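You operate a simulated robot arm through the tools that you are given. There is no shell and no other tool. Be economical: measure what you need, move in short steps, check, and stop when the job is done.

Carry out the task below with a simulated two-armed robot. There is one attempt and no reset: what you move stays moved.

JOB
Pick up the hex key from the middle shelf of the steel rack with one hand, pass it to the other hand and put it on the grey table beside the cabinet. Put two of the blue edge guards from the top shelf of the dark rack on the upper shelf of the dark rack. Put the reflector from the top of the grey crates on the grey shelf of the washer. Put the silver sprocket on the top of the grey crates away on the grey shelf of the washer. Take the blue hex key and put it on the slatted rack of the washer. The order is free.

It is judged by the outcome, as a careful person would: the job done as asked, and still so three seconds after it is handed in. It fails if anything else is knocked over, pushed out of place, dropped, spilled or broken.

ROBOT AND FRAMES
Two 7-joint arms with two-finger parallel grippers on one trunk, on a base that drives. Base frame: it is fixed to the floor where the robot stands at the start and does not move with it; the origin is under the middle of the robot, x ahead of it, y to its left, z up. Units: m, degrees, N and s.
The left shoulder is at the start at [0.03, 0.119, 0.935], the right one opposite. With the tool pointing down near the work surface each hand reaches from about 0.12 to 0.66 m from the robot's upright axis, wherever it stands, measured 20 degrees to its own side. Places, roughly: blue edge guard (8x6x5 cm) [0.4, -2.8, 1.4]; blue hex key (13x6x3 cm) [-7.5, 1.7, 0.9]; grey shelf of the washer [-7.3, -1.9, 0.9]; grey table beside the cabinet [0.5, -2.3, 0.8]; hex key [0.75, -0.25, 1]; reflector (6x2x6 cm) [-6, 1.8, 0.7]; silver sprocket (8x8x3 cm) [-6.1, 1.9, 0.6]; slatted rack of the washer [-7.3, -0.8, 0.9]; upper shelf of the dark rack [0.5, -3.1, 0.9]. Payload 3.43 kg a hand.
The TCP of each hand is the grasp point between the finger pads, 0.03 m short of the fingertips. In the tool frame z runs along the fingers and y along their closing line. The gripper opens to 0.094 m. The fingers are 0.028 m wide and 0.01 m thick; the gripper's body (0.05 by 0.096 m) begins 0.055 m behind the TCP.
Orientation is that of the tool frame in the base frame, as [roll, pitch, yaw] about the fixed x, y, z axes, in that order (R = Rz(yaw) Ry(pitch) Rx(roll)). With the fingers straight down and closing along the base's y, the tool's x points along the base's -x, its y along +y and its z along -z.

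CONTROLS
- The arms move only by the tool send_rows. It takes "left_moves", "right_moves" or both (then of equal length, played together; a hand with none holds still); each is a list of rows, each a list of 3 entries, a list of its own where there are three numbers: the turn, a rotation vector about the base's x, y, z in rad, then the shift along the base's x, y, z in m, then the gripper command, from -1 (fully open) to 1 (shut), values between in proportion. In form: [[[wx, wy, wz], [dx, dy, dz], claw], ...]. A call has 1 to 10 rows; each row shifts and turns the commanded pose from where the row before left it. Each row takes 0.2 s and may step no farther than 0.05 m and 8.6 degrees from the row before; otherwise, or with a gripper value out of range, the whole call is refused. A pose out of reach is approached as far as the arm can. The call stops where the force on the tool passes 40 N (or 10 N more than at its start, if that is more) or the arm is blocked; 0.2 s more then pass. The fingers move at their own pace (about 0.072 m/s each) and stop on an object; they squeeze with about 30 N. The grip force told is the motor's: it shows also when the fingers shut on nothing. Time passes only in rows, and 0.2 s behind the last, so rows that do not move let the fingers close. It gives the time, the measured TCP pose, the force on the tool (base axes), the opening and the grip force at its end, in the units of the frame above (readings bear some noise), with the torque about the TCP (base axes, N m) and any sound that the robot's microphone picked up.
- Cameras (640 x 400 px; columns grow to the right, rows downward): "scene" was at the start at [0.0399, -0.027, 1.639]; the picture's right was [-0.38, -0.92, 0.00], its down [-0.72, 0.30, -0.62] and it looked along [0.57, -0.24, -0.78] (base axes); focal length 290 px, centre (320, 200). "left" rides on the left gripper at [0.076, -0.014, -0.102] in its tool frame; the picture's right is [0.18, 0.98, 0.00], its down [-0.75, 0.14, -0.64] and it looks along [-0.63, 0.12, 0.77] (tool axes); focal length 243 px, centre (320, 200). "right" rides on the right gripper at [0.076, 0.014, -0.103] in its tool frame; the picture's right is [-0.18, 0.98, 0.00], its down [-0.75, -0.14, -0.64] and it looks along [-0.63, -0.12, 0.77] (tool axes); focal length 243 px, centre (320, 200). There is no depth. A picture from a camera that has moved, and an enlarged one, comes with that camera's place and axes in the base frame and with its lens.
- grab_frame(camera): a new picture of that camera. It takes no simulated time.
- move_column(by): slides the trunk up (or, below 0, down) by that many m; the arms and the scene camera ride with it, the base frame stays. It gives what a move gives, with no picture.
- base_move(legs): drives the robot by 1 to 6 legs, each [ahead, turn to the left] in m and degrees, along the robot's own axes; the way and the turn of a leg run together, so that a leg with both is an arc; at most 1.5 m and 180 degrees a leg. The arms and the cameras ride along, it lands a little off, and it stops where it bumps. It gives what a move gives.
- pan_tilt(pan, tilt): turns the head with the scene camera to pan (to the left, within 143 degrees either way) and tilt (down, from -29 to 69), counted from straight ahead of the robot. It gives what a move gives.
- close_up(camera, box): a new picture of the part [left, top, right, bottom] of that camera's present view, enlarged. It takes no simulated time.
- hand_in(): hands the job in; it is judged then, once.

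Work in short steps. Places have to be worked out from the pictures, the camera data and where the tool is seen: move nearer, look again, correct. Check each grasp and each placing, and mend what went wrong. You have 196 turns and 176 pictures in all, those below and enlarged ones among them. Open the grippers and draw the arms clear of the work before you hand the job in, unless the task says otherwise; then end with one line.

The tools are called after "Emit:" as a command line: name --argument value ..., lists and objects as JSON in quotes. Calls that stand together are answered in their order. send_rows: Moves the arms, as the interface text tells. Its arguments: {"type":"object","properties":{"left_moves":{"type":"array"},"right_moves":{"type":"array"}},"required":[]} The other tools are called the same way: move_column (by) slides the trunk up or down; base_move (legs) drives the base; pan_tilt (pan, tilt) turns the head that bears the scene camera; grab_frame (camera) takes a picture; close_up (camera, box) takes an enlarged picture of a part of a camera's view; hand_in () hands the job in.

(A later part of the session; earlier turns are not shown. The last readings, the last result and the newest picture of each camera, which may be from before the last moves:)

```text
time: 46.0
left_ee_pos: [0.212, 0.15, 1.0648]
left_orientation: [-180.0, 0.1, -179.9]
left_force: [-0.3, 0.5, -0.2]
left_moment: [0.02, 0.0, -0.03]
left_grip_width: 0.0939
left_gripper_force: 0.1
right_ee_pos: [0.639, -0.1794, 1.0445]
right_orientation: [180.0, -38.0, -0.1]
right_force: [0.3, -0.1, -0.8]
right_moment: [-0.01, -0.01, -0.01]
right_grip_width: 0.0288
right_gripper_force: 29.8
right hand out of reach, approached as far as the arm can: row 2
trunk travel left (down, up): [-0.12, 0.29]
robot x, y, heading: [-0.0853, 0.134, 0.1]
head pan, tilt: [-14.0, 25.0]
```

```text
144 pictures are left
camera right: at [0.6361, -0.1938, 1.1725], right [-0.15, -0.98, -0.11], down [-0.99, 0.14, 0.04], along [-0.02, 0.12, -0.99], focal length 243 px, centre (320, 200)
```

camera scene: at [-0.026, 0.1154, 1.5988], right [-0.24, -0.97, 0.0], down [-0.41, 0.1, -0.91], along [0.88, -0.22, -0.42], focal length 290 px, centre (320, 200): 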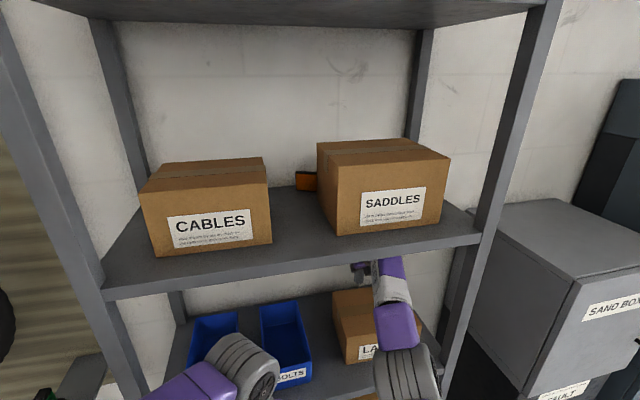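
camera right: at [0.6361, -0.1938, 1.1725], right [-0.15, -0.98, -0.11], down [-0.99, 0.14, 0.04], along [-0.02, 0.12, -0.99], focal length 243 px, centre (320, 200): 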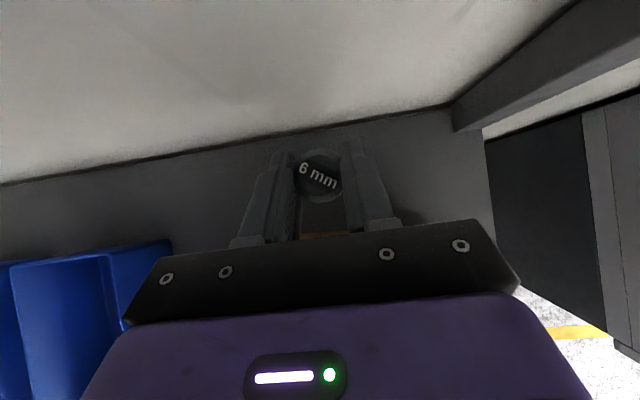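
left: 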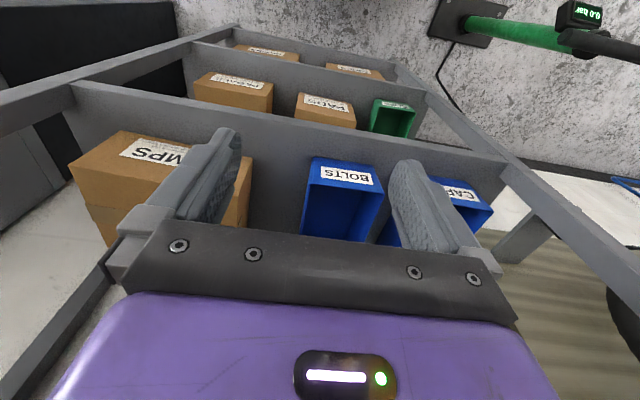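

Key came up freely. I now pitch the hand up while raising and pulling back slightly, so the shaft clears the box.

Emit:
send_rows --right_moves '[[[0, -0.1, 0], [-0.004, 0, 0.012], 1], [[0, -0.1, 0], [-0.004, 0, 0.012], 1], [[0, -0.1, 0], [-0.004, 0, 0.012], 1], [[0, -0.1, 0], [-0.004, 0, 0.012], 1], [[0, -0.1, 0], [-0.004, 0, 0.012], 1], [[0, -0.1, 0], [-0.004, 0, 0.012], 1]]'

Emit:
grab_frame --camera "right"

Emit:
grab_frame --camera "scene"

```text
time: 47.5
left_ee_pos: [0.2124, 0.1483, 1.0647]
left_orientation: [179.9, -0.1, -179.9]
left_force: [-0.3, 0.0, -0.1]
left_moment: [-0.05, 0.03, -0.03]
left_grip_width: 0.0939
left_gripper_force: 0.1
right_ee_pos: [0.6158, -0.1834, 1.1147]
right_orientation: [-179.9, -72.4, -0.4]
right_force: [-0.1, -0.6, 0.2]
right_moment: [0.03, 0.0, 0.06]
right_grip_width: 0.029
right_gripper_force: 30.3
trunk travel left (down, up): [-0.12, 0.29]
robot x, y, heading: [-0.0829, 0.1353, 0.0]
head pan, tilt: [-14.0, 25.0]
```

```text
143 pictures are left
camera right: at [0.541, -0.1972, 1.2189], right [-0.06, -0.98, -0.18], down [-0.84, 0.15, -0.52], along [0.54, 0.12, -0.83], focal length 243 px, centre (320, 200)
```

right: 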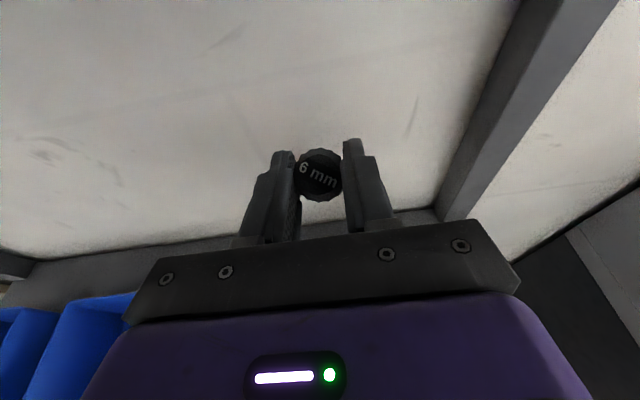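

```text
142 pictures are left
camera scene: at [-0.0252, 0.1129, 1.5987], right [-0.24, -0.97, 0.0], down [-0.41, 0.1, -0.91], along [0.88, -0.22, -0.42], focal length 290 px, centre (320, 200)
```

scene: 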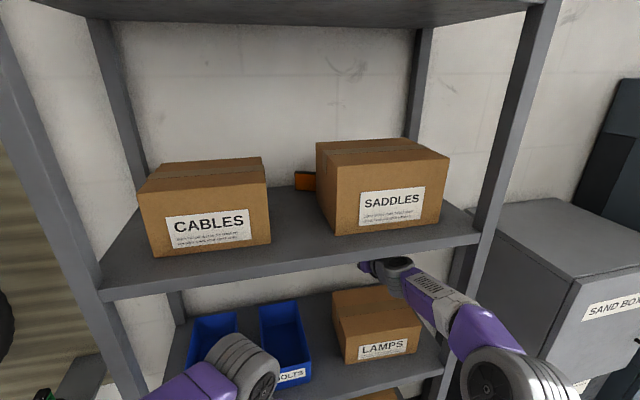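

Pitch a bit flatter, then pull straight back out of the rack.

Emit:
send_rows --right_moves '[[[0, -0.1, 0], [-0.01, 0, 0.008], 1], [[0, -0.1, 0], [-0.02, 0, 0.004], 1], [[0, 0, 0], [-0.04, 0, 0], 1], [[0, 0, 0], [-0.04, 0, 0], 1], [[0, 0, 0], [-0.04, 0, 0], 1]]'

Emit:
grab_frame --camera "scene"

```text
time: 48.6
left_ee_pos: [0.2123, 0.1499, 1.0647]
left_orientation: [179.9, -0.1, -179.9]
left_force: [0.2, -1.0, 0.4]
left_moment: [0.03, -0.02, 0.02]
left_grip_width: 0.0942
left_gripper_force: 0.0
right_ee_pos: [0.4638, -0.1821, 1.1292]
right_orientation: [-179.2, -83.9, -1.0]
right_force: [-0.1, -0.7, -0.9]
right_moment: [-0.02, 0.03, 0.0]
right_grip_width: 0.0285
right_gripper_force: 29.7
trunk travel left (down, up): [-0.12, 0.29]
robot x, y, heading: [-0.0883, 0.1337, -0.0]
head pan, tilt: [-14.0, 25.0]
```

```text
141 pictures are left
camera scene: at [-0.0261, 0.1138, 1.5988], right [-0.24, -0.97, 0.0], down [-0.41, 0.1, -0.91], along [0.88, -0.22, -0.42], focal length 290 px, centre (320, 200)
```

scene: 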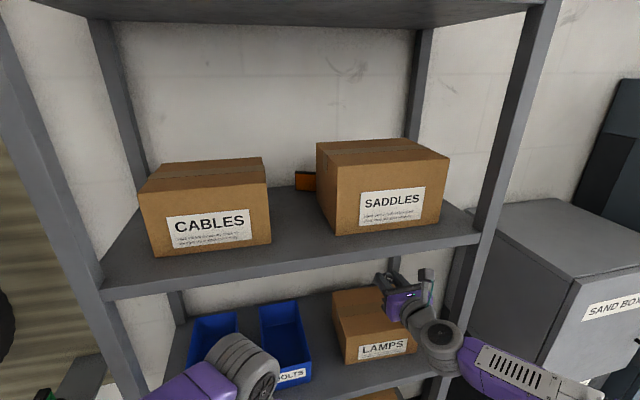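

Clear of the box. Back the base 0.5 m away from the rack.

Emit:
base_move --legs '[[-0.5, 0]]'

Emit:
grab_frame --camera "scene"

Emit:
grab_frame --camera "right"

```text
time: 51.7
left_ee_pos: [-0.3014, 0.1507, 1.0646]
left_orientation: [179.9, 0.0, -178.7]
left_force: [-1.0, -0.2, 0.0]
left_moment: [-0.01, -0.02, 0.02]
left_grip_width: 0.0941
left_gripper_force: 0.1
right_ee_pos: [-0.0425, -0.1754, 1.1293]
right_orientation: [-179.5, -83.9, 0.4]
right_force: [0.4, 0.4, -1.1]
right_moment: [0.06, 0.02, -0.03]
right_grip_width: 0.0286
right_gripper_force: 29.9
trunk travel left (down, up): [-0.12, 0.29]
robot x, y, heading: [-0.6016, 0.1286, 1.0]
head pan, tilt: [-14.0, 25.0]
```

```text
140 pictures are left
camera scene: at [-0.5394, 0.1104, 1.5988], right [-0.22, -0.98, 0.0], down [-0.41, 0.09, -0.91], along [0.88, -0.2, -0.42], focal length 290 px, centre (320, 200)
```

scene: 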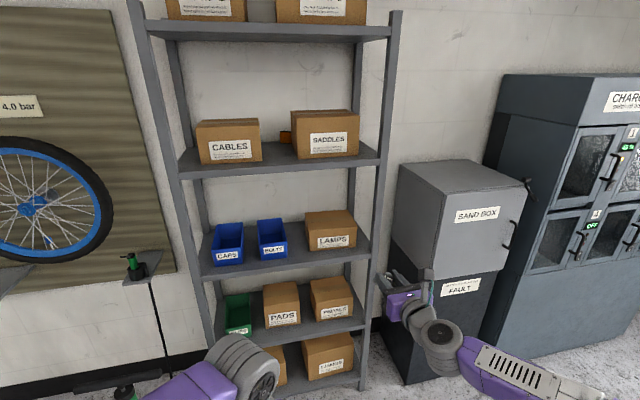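

```text
139 pictures are left
camera right: at [-0.1359, -0.1921, 1.2156], right [0.0, -0.98, -0.18], down [-0.72, 0.13, -0.68], along [0.69, 0.13, -0.71], focal length 243 px, centre (320, 200)
```

right: 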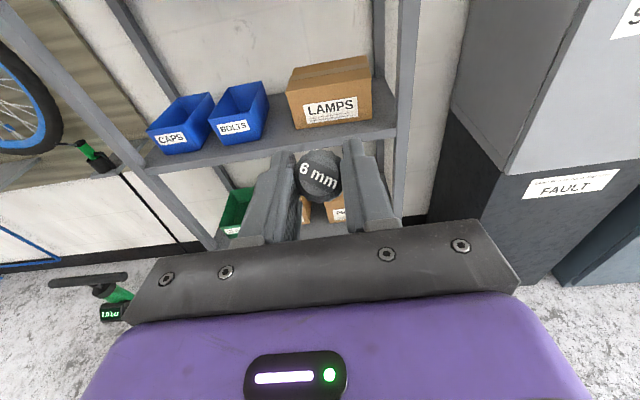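

Key held. For the handover I set the key vertical again (right pitch 52°) in front of the chest, and turn the left hand to point to the right, camera up, while moving it left.

Emit:
send_rows --left_moves '[[[-0.0864, 0.0864, 0.0864], [0, 0.03, 0], -1], [[-0.0864, 0.0864, 0.0864], [0, 0.03, 0], -1], [[-0.0864, 0.0864, 0.0864], [0, 0.03, 0], -1], [[-0.0864, 0.0864, 0.0864], [0, 0.03, 0], -1], [[-0.0864, 0.0864, 0.0864], [0, 0.03, 0], -1], [[-0.0864, 0.0864, 0.0864], [0, 0.03, 0], -1], [[-0.0864, 0.0864, 0.0864], [0, 0.02, 0], -1], [[-0.0864, 0.0864, 0.0864], [0, 0.02, 0], -1], [[-0.0864, 0.0864, 0.0864], [0, 0.0, 0], -1], [[-0.0864, 0.0864, 0.0864], [0, 0.0, 0], -1]]' --right_moves '[[[0, 0.1, 0], [-0.01, 0.01, 0], 1], [[0, 0.1, 0], [-0.01, 0.01, 0], 1], [[0, 0.1, 0], [-0.01, 0.01, 0], 1], [[0, 0.1, 0], [-0.01, 0.01, 0], 1], [[0, 0.1, 0], [-0.01, 0.01, 0], 1], [[0, 0.1, 0], [-0.01, 0.01, 0], 1], [[0, 0.1, 0], [-0.02, 0.01, 0], 1], [[0, 0.1, 0], [-0.02, 0.01, 0], 1], [[0, 0, 0], [-0.02, 0.02, 0], 1], [[0, 0, 0], [-0.02, 0.02, 0], 1]]'

Emit:
send_rows --left_moves '[[[-0.0864, 0.0864, 0.0864], [0, 0, 0], -1], [[-0.0864, 0.0864, 0.0864], [0, 0, 0], -1], [[-0.0864, 0.0864, 0.0864], [0, 0, 0], -1], [[-0.0864, 0.0864, 0.0864], [0, 0, 0], -1]]' --right_moves '[[[0, 0, 0], [0, 0.02, 0], 1], [[0, 0, 0], [0, 0.02, 0], 1], [[0, 0, 0], [0, 0.02, 0], 1], [[0, 0, 0], [0, 0.02, 0], 1]]'

Emit:
pan_tilt --pan 0 --tilt 50

Emit:
grab_frame --camera "scene"

Emit:
grab_frame --camera "left"

```text
time: 53.9
left_ee_pos: [-0.3011, 0.3717, 1.0653]
left_orientation: [-147.1, -63.0, -142.8]
left_force: [-0.3, 0.0, 0.2]
left_moment: [-0.02, -0.01, 0.01]
left_grip_width: 0.094
left_gripper_force: 0.0
right_ee_pos: [-0.1784, -0.0613, 1.131]
right_orientation: [-179.1, -38.1, 0.1]
right_force: [0.1, -0.1, 0.0]
right_moment: [-0.01, 0.0, -0.01]
right_grip_width: 0.0288
right_gripper_force: 30.3
right hand out of reach, approached as far as the arm can: row 4
trunk travel left (down, up): [-0.12, 0.29]
robot x, y, heading: [-0.5965, 0.1271, 1.0]
head pan, tilt: [-14.0, 25.0]
```

```text
time: 54.9
left_ee_pos: [-0.3009, 0.3698, 1.0646]
left_orientation: [82.0, -88.7, 8.2]
left_force: [0.5, -0.4, 0.8]
left_moment: [0.0, 0.0, 0.02]
left_grip_width: 0.094
left_gripper_force: 0.1
right_ee_pos: [-0.1778, 0.0159, 1.1316]
right_orientation: [-179.1, -38.0, 0.1]
right_force: [-0.4, 0.3, -0.4]
right_moment: [0.01, 0.01, 0.02]
right_grip_width: 0.0284
right_gripper_force: 29.5
trunk travel left (down, up): [-0.12, 0.29]
robot x, y, heading: [-0.6023, 0.1317, 1.1]
head pan, tilt: [-14.0, 25.0]
```

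```text
time: 55.8
left_ee_pos: [-0.3, 0.3687, 1.0648]
left_orientation: [87.8, -88.7, 2.1]
left_force: [-0.1, -1.3, -1.0]
left_moment: [-0.02, 0.02, 0.01]
left_grip_width: 0.094
left_gripper_force: 0.0
right_ee_pos: [-0.1762, 0.0158, 1.1307]
right_orientation: [-179.1, -38.0, 0.1]
right_force: [-0.8, -0.2, -0.1]
right_moment: [0.01, 0.0, 0.0]
right_grip_width: 0.0284
right_gripper_force: 30.1
trunk travel left (down, up): [-0.12, 0.29]
robot x, y, heading: [-0.5989, 0.1331, 1.4]
head pan, tilt: [0.0, 50.0]
```

```text
138 pictures are left
camera scene: at [-0.5516, 0.1324, 1.5613], right [0.02, -1.0, 0.0], down [-0.77, -0.02, -0.64], along [0.64, 0.01, -0.77], focal length 290 px, centre (320, 200)
```

scene: 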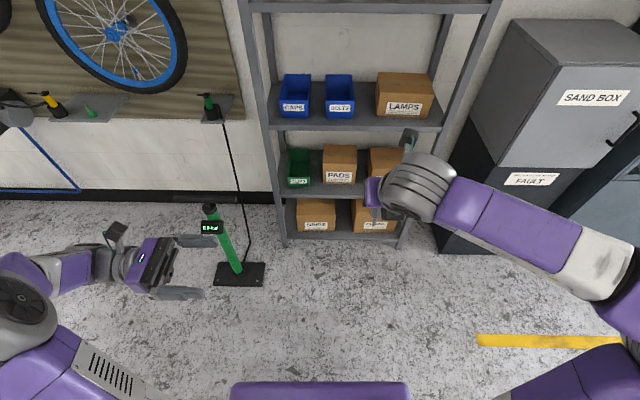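

```text
137 pictures are left
camera left: at [-0.2835, 0.4729, 1.1407], right [-0.98, 0.0, 0.21], down [-0.16, 0.64, -0.75], along [-0.13, -0.77, -0.63], focal length 243 px, centre (320, 200)
```

left: 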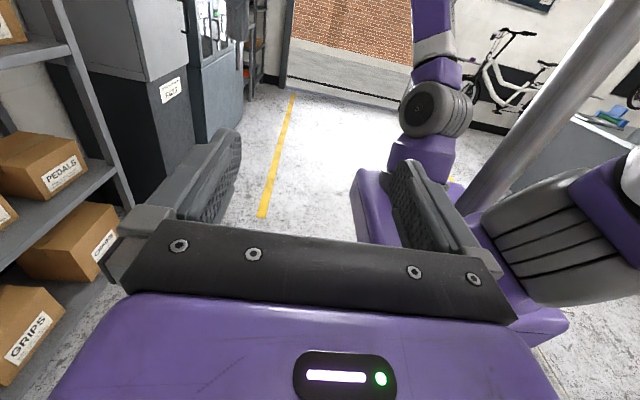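

Left hand now points right with camera up. Move it to a pre-grasp 12 cm left of the key's lower handle.

Emit:
send_rows --left_moves '[[[0, 0, 0], [0.04, -0.02, 0.004], -1], [[0, 0, 0], [0.04, -0.03, 0.004], -1], [[0, 0, 0], [0.033, -0.035, 0.004], -1], [[0, 0, 0], [0.01, -0.045, 0.004], -1], [[0, 0, 0], [0, -0.045, 0], -1], [[0, 0, 0], [0, -0.045, 0], -1]]'

Emit:
grab_frame --camera "left"

```text
refused: row 2 steps farther than a row can; nothing moved
```

```text
136 pictures are left
camera left: at [-0.2835, 0.4729, 1.1407], right [-0.98, 0.0, 0.21], down [-0.16, 0.64, -0.75], along [-0.13, -0.77, -0.63], focal length 243 px, centre (320, 200)
```

left: 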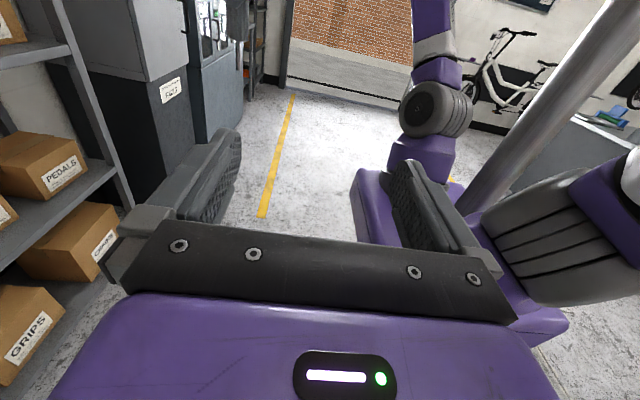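

One row was slightly too long; resend with smaller steps.

Emit:
send_rows --left_moves '[[[0, 0, 0], [0.04, -0.02, 0.004], -1], [[0, 0, 0], [0.04, -0.02, 0.004], -1], [[0, 0, 0], [0.033, -0.03, 0.004], -1], [[0, 0, 0], [0.01, -0.045, 0.004], -1], [[0, 0, 0], [0, -0.045, 0], -1], [[0, 0, 0], [0, -0.045, 0], -1]]'

Emit:
grab_frame --camera "left"

```text
time: 57.1
left_ee_pos: [-0.1784, 0.1626, 1.0802]
left_orientation: [86.8, -88.7, 3.2]
left_force: [0.7, 0.6, 0.1]
left_moment: [0.0, 0.02, 0.0]
left_grip_width: 0.0939
left_gripper_force: 0.2
right_ee_pos: [-0.1771, 0.0155, 1.1295]
right_orientation: [-178.9, -38.0, -0.1]
right_force: [-0.4, -0.1, -0.1]
right_moment: [0.02, 0.0, -0.01]
right_grip_width: 0.0283
right_gripper_force: 29.4
trunk travel left (down, up): [-0.12, 0.29]
robot x, y, heading: [-0.6001, 0.1272, 1.0]
head pan, tilt: [0.0, 50.0]
```

```text
135 pictures are left
camera left: at [-0.16, 0.2662, 1.1559], right [-0.98, 0.0, 0.21], down [-0.16, 0.64, -0.75], along [-0.13, -0.77, -0.63], focal length 243 px, centre (320, 200)
```

left: 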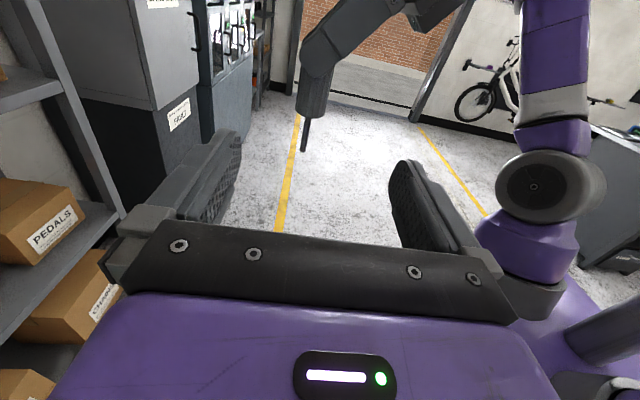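

The key is visible: handle bottom z≈1.063, shaft tip ≈1.02, x≈-0.17. I approach with a small x correction.

Emit:
send_rows --left_moves '[[[0, 0, 0], [0.003, -0.04, 0], -1], [[0, 0, 0], [0.003, -0.04, 0], -1], [[0, 0, 0], [0.002, -0.035, 0], -1]]'

Emit:
grab_frame --camera "left"

```text
time: 58.0
left_ee_pos: [-0.1691, 0.0486, 1.079]
left_orientation: [87.3, -88.7, 2.6]
left_force: [0.3, -0.6, -0.7]
left_moment: [-0.01, 0.02, 0.02]
left_grip_width: 0.0939
left_gripper_force: 0.1
right_ee_pos: [-0.1767, 0.016, 1.1313]
right_orientation: [-178.9, -37.9, 0.1]
right_force: [-0.1, 0.1, -0.9]
right_moment: [0.0, 0.01, -0.04]
right_grip_width: 0.0285
right_gripper_force: 30.0
trunk travel left (down, up): [-0.12, 0.29]
robot x, y, heading: [-0.5979, 0.1309, 1.1]
head pan, tilt: [0.0, 50.0]
```

```text
134 pictures are left
camera left: at [-0.1519, 0.1521, 1.1548], right [-0.98, 0.0, 0.21], down [-0.16, 0.64, -0.75], along [-0.13, -0.77, -0.63], focal length 243 px, centre (320, 200)
```

left: 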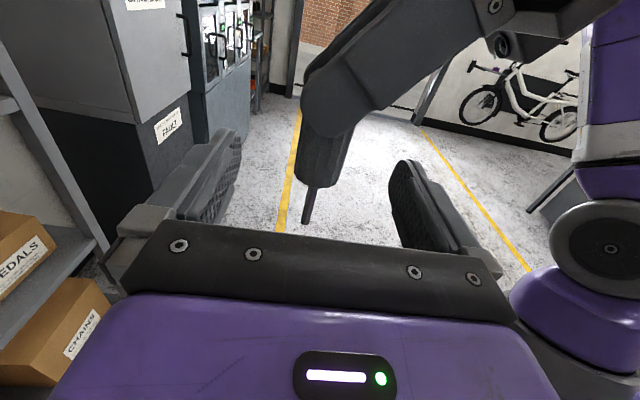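

Advance the last 3 cm, slightly lower, and close the left gripper.

Emit:
send_rows --left_moves '[[[0, 0, 0], [0, -0.016, -0.003], -1], [[0, 0, 0], [0, -0.016, 0], -1], [[0, 0, 0], [0, 0, 0], 1], [[0, 0, 0], [0, 0, 0], 1], [[0, 0, 0], [0, 0, 0], 1], [[0, 0, 0], [0, 0, 0], 1]]'

Emit:
grab_frame --camera "left"

```text
time: 59.4
left_ee_pos: [-0.1701, 0.0183, 1.0744]
left_orientation: [86.5, -88.7, 3.4]
left_force: [-4.4, -0.6, -0.7]
left_moment: [0.04, -0.55, 0.01]
left_grip_width: 0.0333
left_gripper_force: 30.3
right_ee_pos: [-0.1773, 0.0164, 1.1301]
right_orientation: [-178.9, -37.9, -0.1]
right_force: [3.6, 0.2, 0.6]
right_moment: [0.0, 0.25, -0.04]
right_grip_width: 0.0284
right_gripper_force: 29.6
trunk travel left (down, up): [-0.12, 0.29]
robot x, y, heading: [-0.5991, 0.1272, 1.2]
head pan, tilt: [0.0, 50.0]
```

```text
133 pictures are left
camera left: at [-0.152, 0.122, 1.1507], right [-0.98, 0.0, 0.21], down [-0.16, 0.64, -0.75], along [-0.13, -0.77, -0.63], focal length 243 px, centre (320, 200)
```

left: 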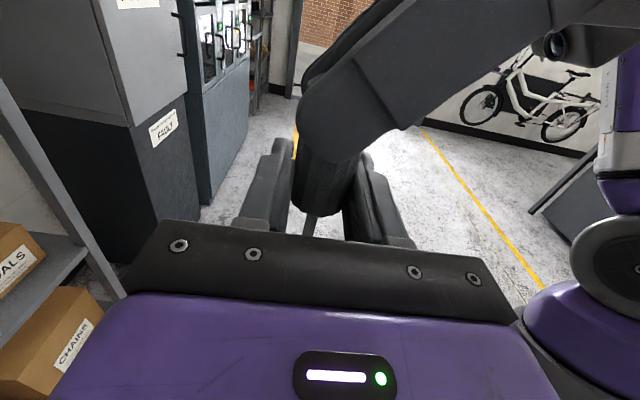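

Left has it. Open the right hand and retreat it along its axis.

Emit:
send_rows --right_moves '[[[0, 0, 0], [0, 0, 0], -1], [[0, 0, 0], [0, 0, 0], -1], [[0, 0, 0], [0, 0, 0], -1], [[0, 0, 0], [-0.02, 0, 0.025], -1], [[0, 0, 0], [-0.02, 0, 0.025], -1], [[0, 0, 0], [-0.02, -0.02, 0.025], -1], [[0, 0, 0], [0, -0.045, 0.0], -1], [[0, 0, 0], [0, -0.045, 0.0], -1], [[0, 0, 0], [0, -0.045, 0.0], -1]]'

Emit:
grab_frame --camera "left"

Emit:
grab_frame --camera "scene"

```text
time: 61.4
left_ee_pos: [-0.1694, 0.0178, 1.0742]
left_orientation: [87.9, -88.7, 2.1]
left_force: [0.4, -1.1, -0.6]
left_moment: [0.0, -0.02, 0.02]
left_grip_width: 0.0333
left_gripper_force: 29.8
right_ee_pos: [-0.2383, -0.1402, 1.2051]
right_orientation: [-179.0, -38.0, 0.2]
right_force: [0.0, 0.3, 1.3]
right_moment: [-0.02, -0.01, 0.0]
right_grip_width: 0.0941
right_gripper_force: 0.0
trunk travel left (down, up): [-0.12, 0.29]
robot x, y, heading: [-0.5978, 0.1307, 1.2]
head pan, tilt: [0.0, 50.0]
```

```text
132 pictures are left
camera left: at [-0.1517, 0.1215, 1.1506], right [-0.98, 0.0, 0.21], down [-0.16, 0.64, -0.75], along [-0.13, -0.77, -0.63], focal length 243 px, centre (320, 200)
```

left: 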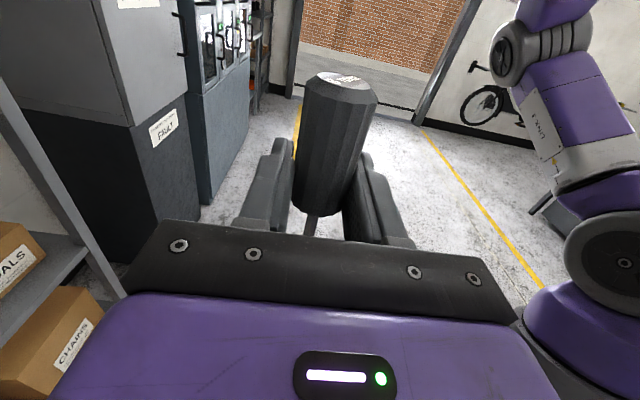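

```text
131 pictures are left
camera scene: at [-0.5516, 0.1314, 1.5612], right [0.02, -1.0, 0.0], down [-0.77, -0.02, -0.64], along [0.64, 0.01, -0.77], focal length 290 px, centre (320, 200)
```

scene: 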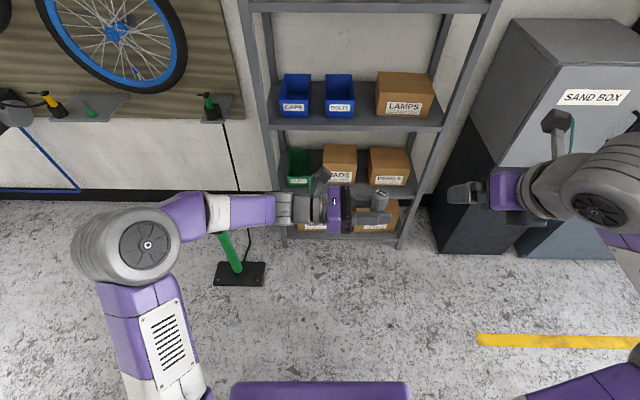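

Handover succeeded. Now bring both hands back to tool-down travelling poses.

Emit:
send_rows --left_moves '[[[0.0864, -0.0864, -0.0864], [-0.01, 0.025, 0.005], 1], [[0.0864, -0.0864, -0.0864], [-0.01, 0.025, 0.005], 1], [[0.0864, -0.0864, -0.0864], [-0.01, 0.025, 0.005], 1], [[0.0864, -0.0864, -0.0864], [-0.01, 0.025, 0.005], 1], [[0.0864, -0.0864, -0.0864], [-0.01, 0.025, 0.005], 1], [[0.0864, -0.0864, -0.0864], [-0.01, 0.025, 0.005], 1], [[0.0864, -0.0864, -0.0864], [-0.01, 0, 0.005], 1], [[0.0864, -0.0864, -0.0864], [-0.01, 0, 0.005], 1], [[0.0864, -0.0864, -0.0864], [-0.01, 0, 0.005], 1], [[0.0864, -0.0864, -0.0864], [-0.01, 0, 0.005], 1]]' --right_moves '[[[-0.0488, 0, 0.1414], [0, 0, 0], -1], [[-0.0488, 0, 0.1414], [0, 0, 0], -1], [[-0.0488, 0, 0.1414], [0, 0, 0], -1], [[-0.0488, 0, 0.1414], [0, 0, 0], -1], [[-0.0488, 0, 0.1414], [0, 0, 0], -1], [[-0.0488, 0, 0.1414], [0, 0, 0], -1], [[-0.0488, 0, 0.1414], [0, 0, 0], -1], [[-0.0488, 0, 0.1414], [0, 0, 0], -1], [[-0.0488, 0, 0.1414], [0, 0, 0], -1], [[-0.0488, 0, 0.1414], [0, 0, 0], -1]]'

Emit:
send_rows --left_moves '[[[0.0864, -0.0864, -0.0864], [0, 0, 0], 1], [[0.0864, -0.0864, -0.0864], [0, 0, 0], 1], [[0.0864, -0.0864, -0.0864], [0, 0, 0], 1], [[0.0864, -0.0864, -0.0864], [0, 0, 0], 1], [[0, 0, 0], [0, 0, 0], 1], [[0, 0, 0], [0, 0, 0], 1], [[0, 0, 0], [0, 0, 0], 1], [[0, 0, 0], [0, 0, 0], 1], [[0, 0, 0], [0, 0, 0], 1], [[0, 0, 0], [0, 0, 0], 1]]' --right_moves '[[[-0.0488, 0, 0.1414], [0, 0, 0], -1], [[-0.0488, 0, 0.1414], [0, 0, 0], -1], [[-0.0488, 0, 0.1414], [0, 0, 0], -1], [[-0.0488, 0, 0.1414], [0, 0, 0], -1], [[-0.0488, 0, 0.1414], [0, 0, 0], -1], [[-0.0488, 0, 0.1414], [0, 0, 0], -1], [[-0.0488, 0, 0.1414], [0, 0, 0], -1], [[-0.0488, 0, 0.1414], [0, 0, 0], -1], [[-0.0488, 0, 0.1414], [0, 0, 0], -1], [[-0.0488, 0, 0.1414], [0, 0, 0], -1]]'

Emit:
grab_frame --camera "left"

```text
time: 63.5
left_ee_pos: [-0.272, 0.1673, 1.1271]
left_orientation: [-163.9, -22.9, -161.8]
left_force: [0.9, -0.1, -0.1]
left_moment: [0.02, -0.04, 0.0]
left_grip_width: 0.0331
left_gripper_force: 29.7
right_ee_pos: [-0.2384, -0.1366, 1.2049]
right_orientation: [160.8, -19.2, 92.6]
right_force: [0.7, -0.8, -0.2]
right_moment: [-0.02, -0.03, 0.02]
right_grip_width: 0.0942
right_gripper_force: 0.1
trunk travel left (down, up): [-0.12, 0.29]
robot x, y, heading: [-0.6036, 0.1294, 1.2]
head pan, tilt: [0.0, 50.0]
```

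```text
time: 65.8
left_ee_pos: [-0.2695, 0.1689, 1.1271]
left_orientation: [179.9, -0.2, -178.7]
left_force: [-0.1, -1.2, -1.4]
left_moment: [0.0, -0.01, -0.03]
left_grip_width: 0.0329
left_gripper_force: 29.6
right_ee_pos: [-0.239, -0.1371, 1.2045]
right_orientation: [178.4, -0.2, 172.1]
right_force: [-1.2, -0.2, -0.3]
right_moment: [0.04, 0.01, -0.03]
right_grip_width: 0.094
right_gripper_force: 0.0
trunk travel left (down, up): [-0.12, 0.29]
robot x, y, heading: [-0.5994, 0.125, 1.5]
head pan, tilt: [0.0, 50.0]
```

```text
130 pictures are left
camera left: at [-0.3443, 0.1526, 1.2302], right [-0.21, 0.98, 0.0], down [0.75, 0.16, 0.64], along [0.63, 0.13, -0.77], focal length 243 px, centre (320, 200)
```

left: 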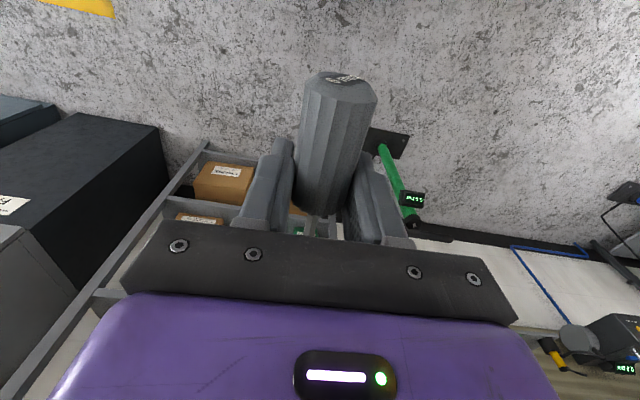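

Key held lying horizontally. Square the right hand and drive to in front of the grey table: turn right, 2.4 m ahead, turn left.

Emit:
send_rows --right_moves '[[[-0.02, 0, 0.14], [0, -0.02, 0], -1]]'

Emit:
base_move --legs '[[0, -91.5], [1.2, 0], [1.2, 0], [0, 90]]'

Emit:
pan_tilt --pan -10 --tilt 30

Emit:
grab_frame --camera "scene"

```text
time: 66.2
left_ee_pos: [-0.2694, 0.1672, 1.1275]
left_orientation: [179.8, -0.1, -178.6]
left_force: [-0.8, -0.5, -0.2]
left_moment: [0.01, 0.0, 0.02]
left_grip_width: 0.0327
left_gripper_force: 30.3
right_ee_pos: [-0.2382, -0.1579, 1.2035]
right_orientation: [179.4, 0.0, 180.0]
right_force: [0.7, -0.9, 0.7]
right_moment: [0.01, -0.01, -0.02]
right_grip_width: 0.094
right_gripper_force: 0.0
trunk travel left (down, up): [-0.12, 0.29]
robot x, y, heading: [-0.6029, 0.1303, 1.4]
head pan, tilt: [0.0, 50.0]
```

```text
time: 85.7
left_ee_pos: [-0.3499, -2.2694, 1.1274]
left_orientation: [179.8, 0.0, 177.2]
left_force: [-0.2, -0.4, -0.4]
left_moment: [0.01, -0.01, 0.03]
left_grip_width: 0.0332
left_gripper_force: 29.8
right_ee_pos: [-0.3411, -2.5981, 1.2035]
right_orientation: [179.3, 0.0, 175.9]
right_force: [0.7, 0.2, -1.1]
right_moment: [0.0, -0.01, 0.03]
right_grip_width: 0.094
right_gripper_force: 0.1
trunk travel left (down, up): [-0.12, 0.29]
robot x, y, heading: [-0.6808, -2.285, -2.8]
head pan, tilt: [0.0, 50.0]
```

```text
time: 86.5
left_ee_pos: [-0.3502, -2.2704, 1.1273]
left_orientation: [179.9, -0.1, 177.2]
left_force: [-0.1, -0.8, -0.2]
left_moment: [-0.02, -0.01, -0.02]
left_grip_width: 0.033
left_gripper_force: 29.7
right_ee_pos: [-0.341, -2.5976, 1.2027]
right_orientation: [179.5, 0.0, 175.8]
right_force: [0.2, -0.2, -0.8]
right_moment: [-0.02, 0.0, 0.0]
right_grip_width: 0.0937
right_gripper_force: 0.1
trunk travel left (down, up): [-0.12, 0.29]
robot x, y, heading: [-0.6824, -2.2851, -2.7]
head pan, tilt: [-10.0, 30.0]
```

```text
129 pictures are left
camera scene: at [-0.6226, -2.3017, 1.5907], right [-0.22, -0.97, 0.0], down [-0.49, 0.11, -0.87], along [0.84, -0.19, -0.5], focal length 290 px, centre (320, 200)
```

scene: 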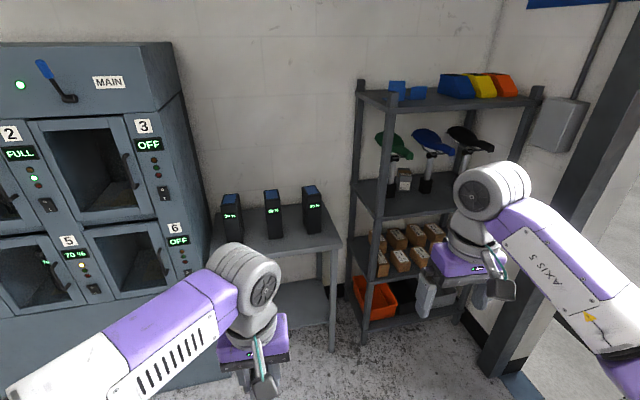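

I see the grey table with three battery-like objects, and the dark rack with guards on its top shelf. I drive nearer to the table and look closer.

Emit:
base_move --legs '[[0.5, 2]]'

Emit:
pan_tilt --pan 0 --tilt 45

Emit:
grab_frame --camera "scene"

Emit:
grab_frame --camera "left"

```text
time: 89.5
left_ee_pos: [0.1463, -2.2731, 1.1267]
left_orientation: [179.9, -0.2, 179.5]
left_force: [-0.7, -0.1, -1.9]
left_moment: [0.0, 0.0, 0.0]
left_grip_width: 0.0332
left_gripper_force: 29.6
right_ee_pos: [0.1684, -2.5986, 1.2032]
right_orientation: [179.4, -0.1, 178.1]
right_force: [0.3, 0.1, -0.1]
right_moment: [-0.04, 0.0, -0.03]
right_grip_width: 0.0938
right_gripper_force: 0.0
trunk travel left (down, up): [-0.12, 0.29]
robot x, y, heading: [-0.1867, -2.3014, -0.6]
head pan, tilt: [-10.0, 30.0]
```

```text
time: 90.2
left_ee_pos: [0.1457, -2.2727, 1.1271]
left_orientation: [179.9, -0.1, 179.5]
left_force: [-0.3, 0.0, -0.8]
left_moment: [-0.01, 0.01, 0.0]
left_grip_width: 0.0331
left_gripper_force: 30.7
right_ee_pos: [0.1674, -2.6, 1.2034]
right_orientation: [179.4, 0.0, 178.1]
right_force: [-0.2, 0.7, 0.5]
right_moment: [-0.04, 0.03, -0.01]
right_grip_width: 0.0937
right_gripper_force: 0.0
trunk travel left (down, up): [-0.12, 0.29]
robot x, y, heading: [-0.1811, -2.3, -0.6]
head pan, tilt: [0.0, 45.0]
```

```text
128 pictures are left
camera scene: at [-0.1326, -2.299, 1.5682], right [-0.01, -1.0, 0.0], down [-0.71, 0.01, -0.71], along [0.71, -0.01, -0.71], focal length 290 px, centre (320, 200)
```

scene: 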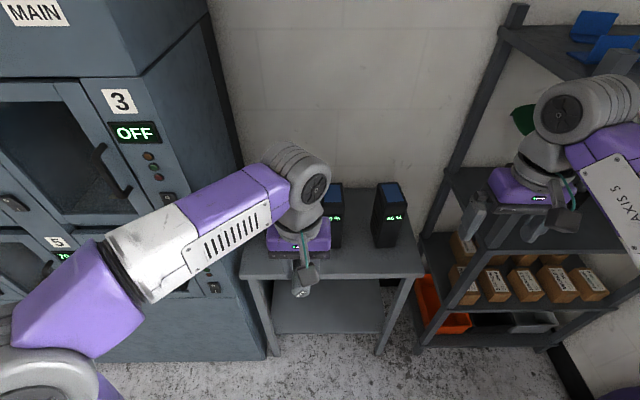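

```text
127 pictures are left
camera left: at [0.0709, -2.2856, 1.2303], right [-0.18, 0.98, 0.0], down [0.76, 0.13, 0.64], along [0.63, 0.11, -0.77], focal length 243 px, centre (320, 200)
```

left: 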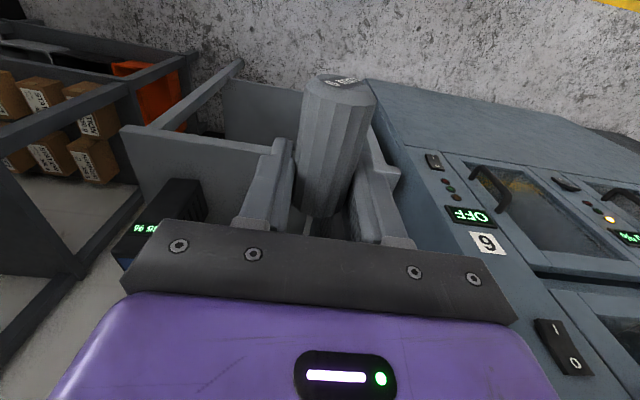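

Table front edge x≈0.316, z≈0.80–0.81; batteries' fronts at x≈0.43. I move the left hand over the gap between the first two and look with its camera.

Emit:
send_rows --left_moves '[[[0, 0, 0], [0.04, 0.007, 0], 1], [[0, 0, 0], [0.04, 0.007, 0], 1], [[0, 0, 0], [0.04, 0.007, 0], 1], [[0, 0, 0], [0.04, 0.007, 0], 1]]'

Emit:
grab_frame --camera "left"

Emit:
grab_frame --camera "scene"

```text
time: 91.2
left_ee_pos: [0.3096, -2.2441, 1.1279]
left_orientation: [180.0, -0.1, 179.4]
left_force: [-0.3, 1.8, 0.0]
left_moment: [-0.02, 0.01, 0.02]
left_grip_width: 0.0331
left_gripper_force: 30.0
right_ee_pos: [0.1673, -2.5998, 1.2024]
right_orientation: [179.3, 0.0, 178.1]
right_force: [-0.6, 0.2, -0.2]
right_moment: [-0.04, 0.02, -0.01]
right_grip_width: 0.0936
right_gripper_force: 0.0
trunk travel left (down, up): [-0.12, 0.29]
robot x, y, heading: [-0.1843, -2.2977, -0.8]
head pan, tilt: [0.0, 45.0]
```

```text
126 pictures are left
camera left: at [0.2351, -2.2569, 1.2307], right [-0.17, 0.98, 0.0], down [0.76, 0.13, 0.64], along [0.63, 0.11, -0.77], focal length 243 px, centre (320, 200)
```

left: 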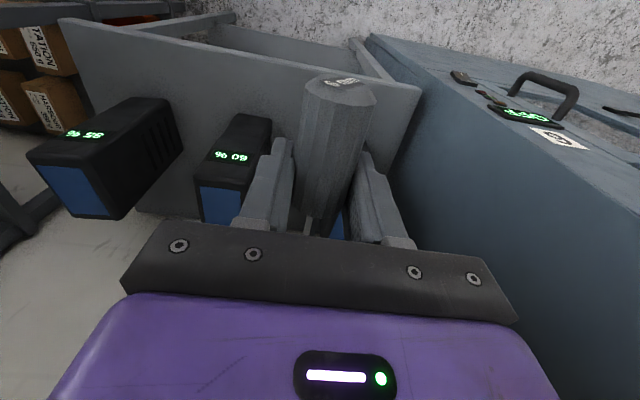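

```text
125 pictures are left
camera scene: at [-0.1314, -2.2992, 1.5681], right [-0.01, -1.0, 0.0], down [-0.71, 0.01, -0.71], along [0.71, -0.01, -0.71], focal length 290 px, centre (320, 200)
```

scene: 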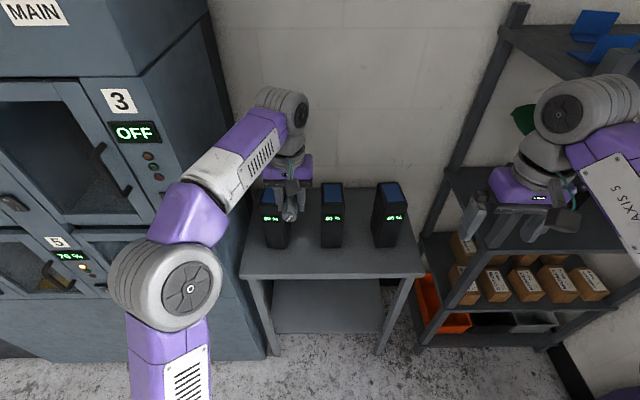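

Gap between batteries 1 and 2 is y≈-2.20…-2.31. Since fingertips protrude below the key, I pitch the hand 25° so the handle end touches the table first, then release. First descend to just above.

Emit:
send_rows --left_moves '[[[0, -0.11, 0], [0.02, -0.003, -0.03], 1], [[0, -0.11, 0], [0.02, -0.003, -0.03], 1], [[0, -0.11, 0], [0.02, -0.003, -0.03], 1], [[0, -0.106, 0], [0.02, -0.003, -0.03], 1], [[0, 0, 0], [0.015, 0, -0.04], 1], [[0, 0, 0], [0, 0, -0.04], 1], [[0, 0, 0], [0, 0, -0.03], 1]]'

Emit:
grab_frame --camera "left"

Emit:
close_up --camera "scene" --box '[200, 130, 440, 280]'

```text
time: 92.8
left_ee_pos: [0.4028, -2.2583, 0.8976]
left_orientation: [179.6, 25.0, 179.4]
left_force: [0.0, 0.2, -0.5]
left_moment: [-0.01, -0.01, -0.04]
left_grip_width: 0.033
left_gripper_force: 29.6
right_ee_pos: [0.168, -2.5996, 1.2031]
right_orientation: [179.3, 0.1, 178.1]
right_force: [0.5, 0.6, 0.0]
right_moment: [-0.01, 0.01, 0.01]
right_grip_width: 0.0941
right_gripper_force: 0.1
trunk travel left (down, up): [-0.12, 0.29]
robot x, y, heading: [-0.1814, -2.2976, -0.8]
head pan, tilt: [0.0, 45.0]
```

```text
124 pictures are left
camera left: at [0.293, -2.2718, 0.9592], right [-0.16, 0.98, -0.07], down [0.41, 0.13, 0.9], along [0.9, 0.11, -0.43], focal length 243 px, centre (320, 200)
```

left: 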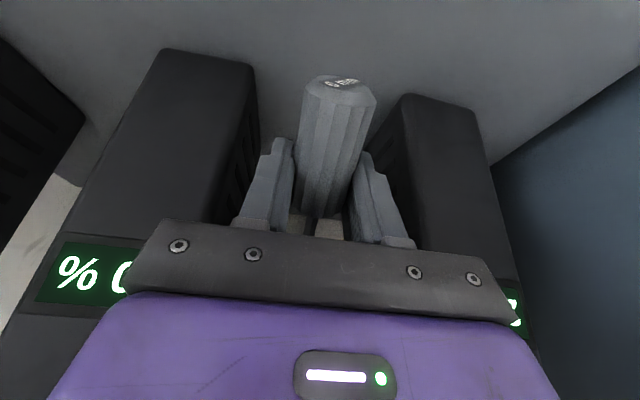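

```text
2.67 times, centred on (320, 205) of scene
camera zoom: at [-0.132, -2.2991, 1.5681], right [-0.01, -1.0, 0.0], down [-0.71, 0.01, -0.71], along [0.71, -0.01, -0.71], focal length 774 px, centre (320, 187)
```

zoom: 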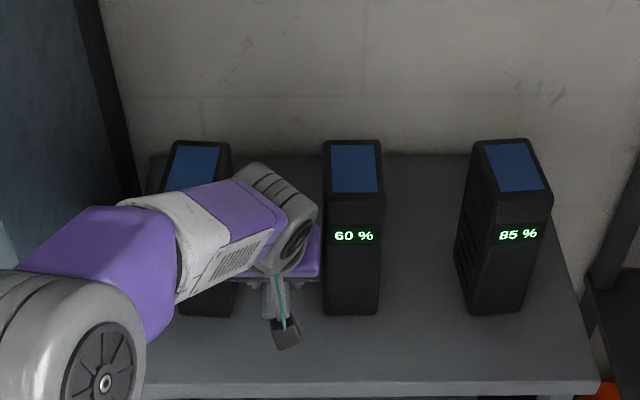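

Well centred. Descend slowly to contact.

Emit:
send_rows --left_moves '[[[0, 0, 0], [0, 0, -0.025], 1], [[0, 0, 0], [0, 0, -0.015], 1], [[0, 0, 0], [0, 0, -0.008], 1]]'

Emit:
grab_frame --camera "left"

```text
time: 93.7
left_ee_pos: [0.4018, -2.2569, 0.8501]
left_orientation: [179.7, 25.0, 179.4]
left_force: [0.4, 0.4, -0.8]
left_moment: [-0.02, -0.02, -0.01]
left_grip_width: 0.0333
left_gripper_force: 30.2
right_ee_pos: [0.1673, -2.5989, 1.2033]
right_orientation: [179.4, 0.1, 178.1]
right_force: [-1.2, -0.2, 0.3]
right_moment: [-0.02, -0.01, 0.01]
right_grip_width: 0.0939
right_gripper_force: 0.2
trunk travel left (down, up): [-0.12, 0.29]
robot x, y, heading: [-0.1792, -2.3023, -0.5]
head pan, tilt: [0.0, 45.0]
```

```text
122 pictures are left
camera left: at [0.2913, -2.2701, 0.9107], right [-0.16, 0.98, -0.07], down [0.41, 0.13, 0.9], along [0.9, 0.11, -0.43], focal length 243 px, centre (320, 200)
```

left: 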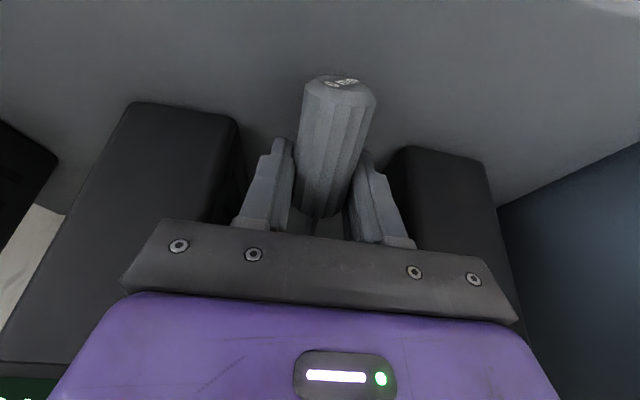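

No contact yet; continue in 4 mm steps.

Emit:
send_rows --left_moves '[[[0, 0, 0], [0, 0, -0.004], 1], [[0, 0, 0], [0, 0, -0.004], 1]]'

```text
time: 94.2
left_ee_pos: [0.4013, -2.2571, 0.8414]
left_orientation: [179.7, 24.8, 179.4]
left_force: [-0.6, 0.2, -0.4]
left_moment: [-0.01, 0.01, 0.03]
left_grip_width: 0.033
left_gripper_force: 30.2
right_ee_pos: [0.1681, -2.5992, 1.2026]
right_orientation: [179.4, -0.1, 178.1]
right_force: [0.2, 0.3, -0.7]
right_moment: [0.0, 0.0, -0.01]
right_grip_width: 0.0938
right_gripper_force: 0.0
trunk travel left (down, up): [-0.12, 0.29]
robot x, y, heading: [-0.1834, -2.298, -0.3]
head pan, tilt: [0.0, 45.0]
```

Still free; lower further in small steps.

Emit:
send_rows --left_moves '[[[0, 0, 0], [0, 0, -0.004], 1], [[0, 0, 0], [0, 0, -0.003], 1]]'

Emit:
send_rows --left_moves '[[[0, 0, 0], [0, 0, -0.003], 1]]'

```text
time: 94.8
left_ee_pos: [0.3998, -2.2569, 0.839]
left_orientation: [179.8, 25.2, 179.5]
left_force: [-1.4, 2.4, 17.2]
left_moment: [0.04, 0.73, -0.03]
left_grip_width: 0.0334
left_gripper_force: 29.9
right_ee_pos: [0.1656, -2.5999, 1.2031]
right_orientation: [179.4, 0.1, 178.1]
right_force: [0.1, -0.4, 0.3]
right_moment: [0.0, 0.02, 0.01]
right_grip_width: 0.0941
right_gripper_force: 0.0
trunk travel left (down, up): [-0.12, 0.29]
robot x, y, heading: [-0.1866, -2.301, -0.5]
head pan, tilt: [0.0, 45.0]
```

```text
time: 95.2
left_ee_pos: [0.4023, -2.2567, 0.8343]
left_orientation: [-180.0, 25.2, 179.4]
left_force: [6.4, 1.5, 20.9]
left_moment: [0.09, 0.62, -0.07]
left_grip_width: 0.033
left_gripper_force: 29.9
right_ee_pos: [0.1671, -2.5983, 1.2035]
right_orientation: [179.4, 0.0, 178.0]
right_force: [-0.4, 0.4, 0.3]
right_moment: [0.03, -0.01, -0.02]
right_grip_width: 0.0938
right_gripper_force: 0.1
trunk travel left (down, up): [-0.12, 0.29]
robot x, y, heading: [-0.1839, -2.3005, -0.7]
head pan, tilt: [0.0, 45.0]
```

Contact (~20 N) at the handle end. Open gradually.

Emit:
send_rows --left_moves '[[[0, 0, 0], [0, 0, 0.002], 0.2], [[0, 0, 0], [0, 0, 0], 0.1], [[0, 0, 0], [0, 0, 0], 0.0], [[0, 0, 0], [0, 0, 0], -0.2]]'

Emit:
grab_frame --camera "left"

```text
time: 96.2
left_ee_pos: [0.3994, -2.2565, 0.8331]
left_orientation: [179.7, 24.8, 179.4]
left_force: [-0.3, 2.1, 0.3]
left_moment: [-0.14, 0.06, -0.08]
left_grip_width: 0.0528
left_gripper_force: 0.0
right_ee_pos: [0.167, -2.5991, 1.2034]
right_orientation: [179.4, 0.1, 178.1]
right_force: [-0.3, -0.2, 1.1]
right_moment: [-0.04, -0.01, 0.01]
right_grip_width: 0.094
right_gripper_force: 0.0
trunk travel left (down, up): [-0.12, 0.29]
robot x, y, heading: [-0.1847, -2.2974, -0.5]
head pan, tilt: [0.0, 45.0]
```

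```text
121 pictures are left
camera left: at [0.2888, -2.27, 0.8949], right [-0.16, 0.98, -0.07], down [0.42, 0.13, 0.9], along [0.9, 0.11, -0.43], focal length 243 px, centre (320, 200)
```

left: 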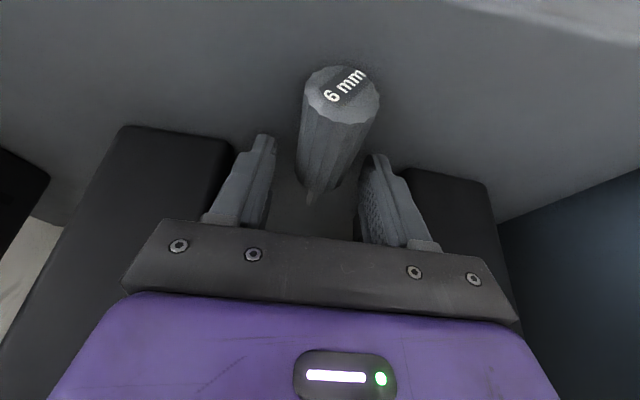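

The key lies on the table. Retreat up along the tool axis.

Emit:
send_rows --left_moves '[[[0, 0, 0], [-0.008, 0, 0.018], -0.2], [[0, 0, 0], [-0.015, 0, 0.036], -0.2], [[0, 0, 0], [-0.015, 0, 0.036], -0.3], [[0, 0, 0], [-0.03, 0, 0.036], -1], [[0, 0, 0], [-0.03, 0, 0.036], -1], [[0, 0.1, 0], [-0.03, 0, 0.036], -1], [[0, 0.11, 0], [-0.03, 0, 0.036], -1], [[0, 0.11, 0], [-0.03, 0, 0.036], -1], [[0, 0.116, 0], [-0.03, 0, 0.0], -1]]'

Emit:
grab_frame --camera "left"

Emit:
grab_frame --camera "scene"

```text
time: 98.2
left_ee_pos: [0.1802, -2.2546, 1.1065]
left_orientation: [179.9, -0.2, 179.5]
left_force: [0.0, -1.2, -0.9]
left_moment: [-0.01, 0.02, 0.02]
left_grip_width: 0.0939
left_gripper_force: 0.0
right_ee_pos: [0.1666, -2.599, 1.2037]
right_orientation: [179.3, 0.0, 178.1]
right_force: [0.2, -0.5, 0.2]
right_moment: [0.0, -0.03, 0.01]
right_grip_width: 0.0942
right_gripper_force: 0.1
trunk travel left (down, up): [-0.12, 0.29]
robot x, y, heading: [-0.186, -2.2977, -0.5]
head pan, tilt: [0.0, 45.0]
```

```text
120 pictures are left
camera left: at [0.1062, -2.2689, 1.2094], right [-0.17, 0.98, 0.0], down [0.76, 0.13, 0.64], along [0.63, 0.11, -0.77], focal length 243 px, centre (320, 200)
```

left: 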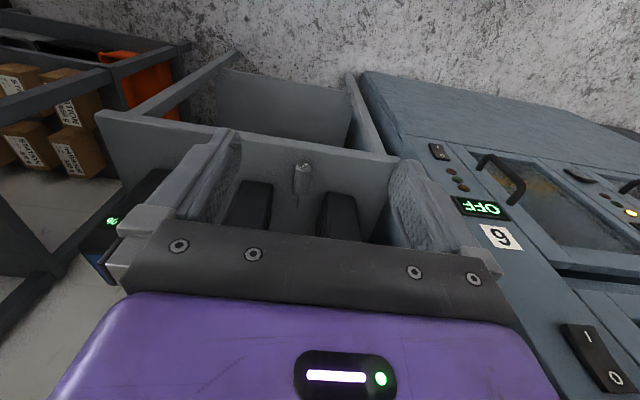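

```text
119 pictures are left
camera scene: at [-0.1328, -2.2988, 1.5681], right [-0.01, -1.0, 0.0], down [-0.71, 0.01, -0.71], along [0.71, -0.01, -0.71], focal length 290 px, centre (320, 200)
```

scene: 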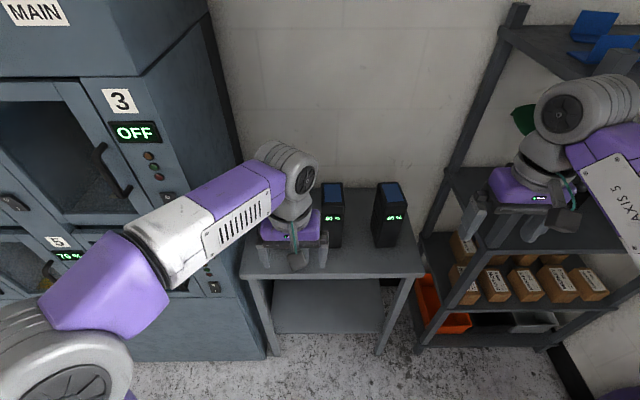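

Key is well placed. Now drive to the dark rack: back, turn right, 0.7 m, turn left.

Emit:
base_move --legs '[[-0.4, 0], [0, -90], [0.75, 0], [0, 90]]'

Emit:
move_column --by 0.25

Emit:
pan_tilt --pan 0 --tilt 25

Emit:
grab_frame --camera "scene"

```text
time: 112.1
left_ee_pos: [-0.2665, -3.0101, 1.1045]
left_orientation: [179.9, -0.1, 176.1]
left_force: [-1.2, -0.3, 0.4]
left_moment: [0.0, 0.0, -0.01]
left_grip_width: 0.0943
left_gripper_force: 0.1
right_ee_pos: [-0.3013, -3.3505, 1.2041]
right_orientation: [179.5, 0.1, 174.8]
right_force: [0.7, 0.4, 0.0]
right_moment: [0.0, -0.01, -0.01]
right_grip_width: 0.0943
right_gripper_force: 0.1
trunk travel left (down, up): [-0.12, 0.29]
robot x, y, heading: [-0.6346, -3.0294, -3.9]
head pan, tilt: [0.0, 45.0]
```

```text
time: 114.7
left_ee_pos: [-0.2665, -3.0103, 1.3553]
left_orientation: [179.9, -0.2, 176.1]
left_force: [0.1, 0.3, -0.6]
left_moment: [-0.01, -0.02, 0.01]
left_grip_width: 0.094
left_gripper_force: 0.0
right_ee_pos: [-0.3007, -3.3519, 1.4539]
right_orientation: [179.4, 0.1, 174.8]
right_force: [-0.1, 0.0, -0.6]
right_moment: [0.04, -0.01, 0.01]
right_grip_width: 0.0939
right_gripper_force: 0.0
trunk travel left (down, up): [-0.37, 0.04]
robot x, y, heading: [-0.6321, -3.0343, -4.0]
head pan, tilt: [0.0, 45.0]
```

```text
time: 115.5
left_ee_pos: [-0.2659, -3.0097, 1.3552]
left_orientation: [179.9, 0.0, 176.0]
left_force: [0.7, 0.5, 0.1]
left_moment: [0.0, 0.02, 0.01]
left_grip_width: 0.0942
left_gripper_force: 0.2
right_ee_pos: [-0.3006, -3.3515, 1.4534]
right_orientation: [179.5, 0.0, 174.9]
right_force: [0.1, 0.2, 0.1]
right_moment: [0.01, 0.04, 0.0]
right_grip_width: 0.094
right_gripper_force: 0.1
trunk travel left (down, up): [-0.37, 0.04]
robot x, y, heading: [-0.6383, -3.0332, -4.2]
head pan, tilt: [0.0, 25.0]
```

```text
118 pictures are left
camera scene: at [-0.572, -3.0351, 1.8487], right [-0.07, -1.0, 0.0], down [-0.42, 0.03, -0.91], along [0.9, -0.06, -0.42], focal length 290 px, centre (320, 200)
```

scene: 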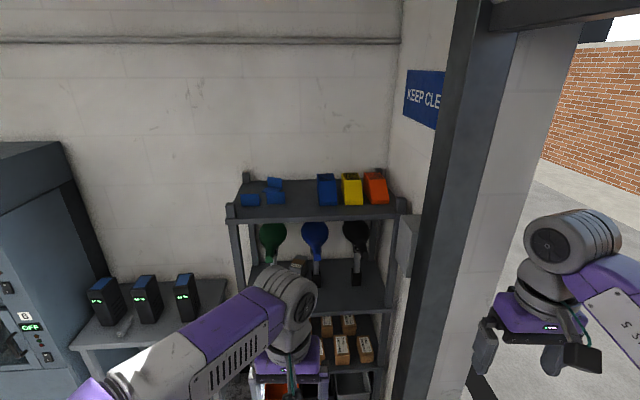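

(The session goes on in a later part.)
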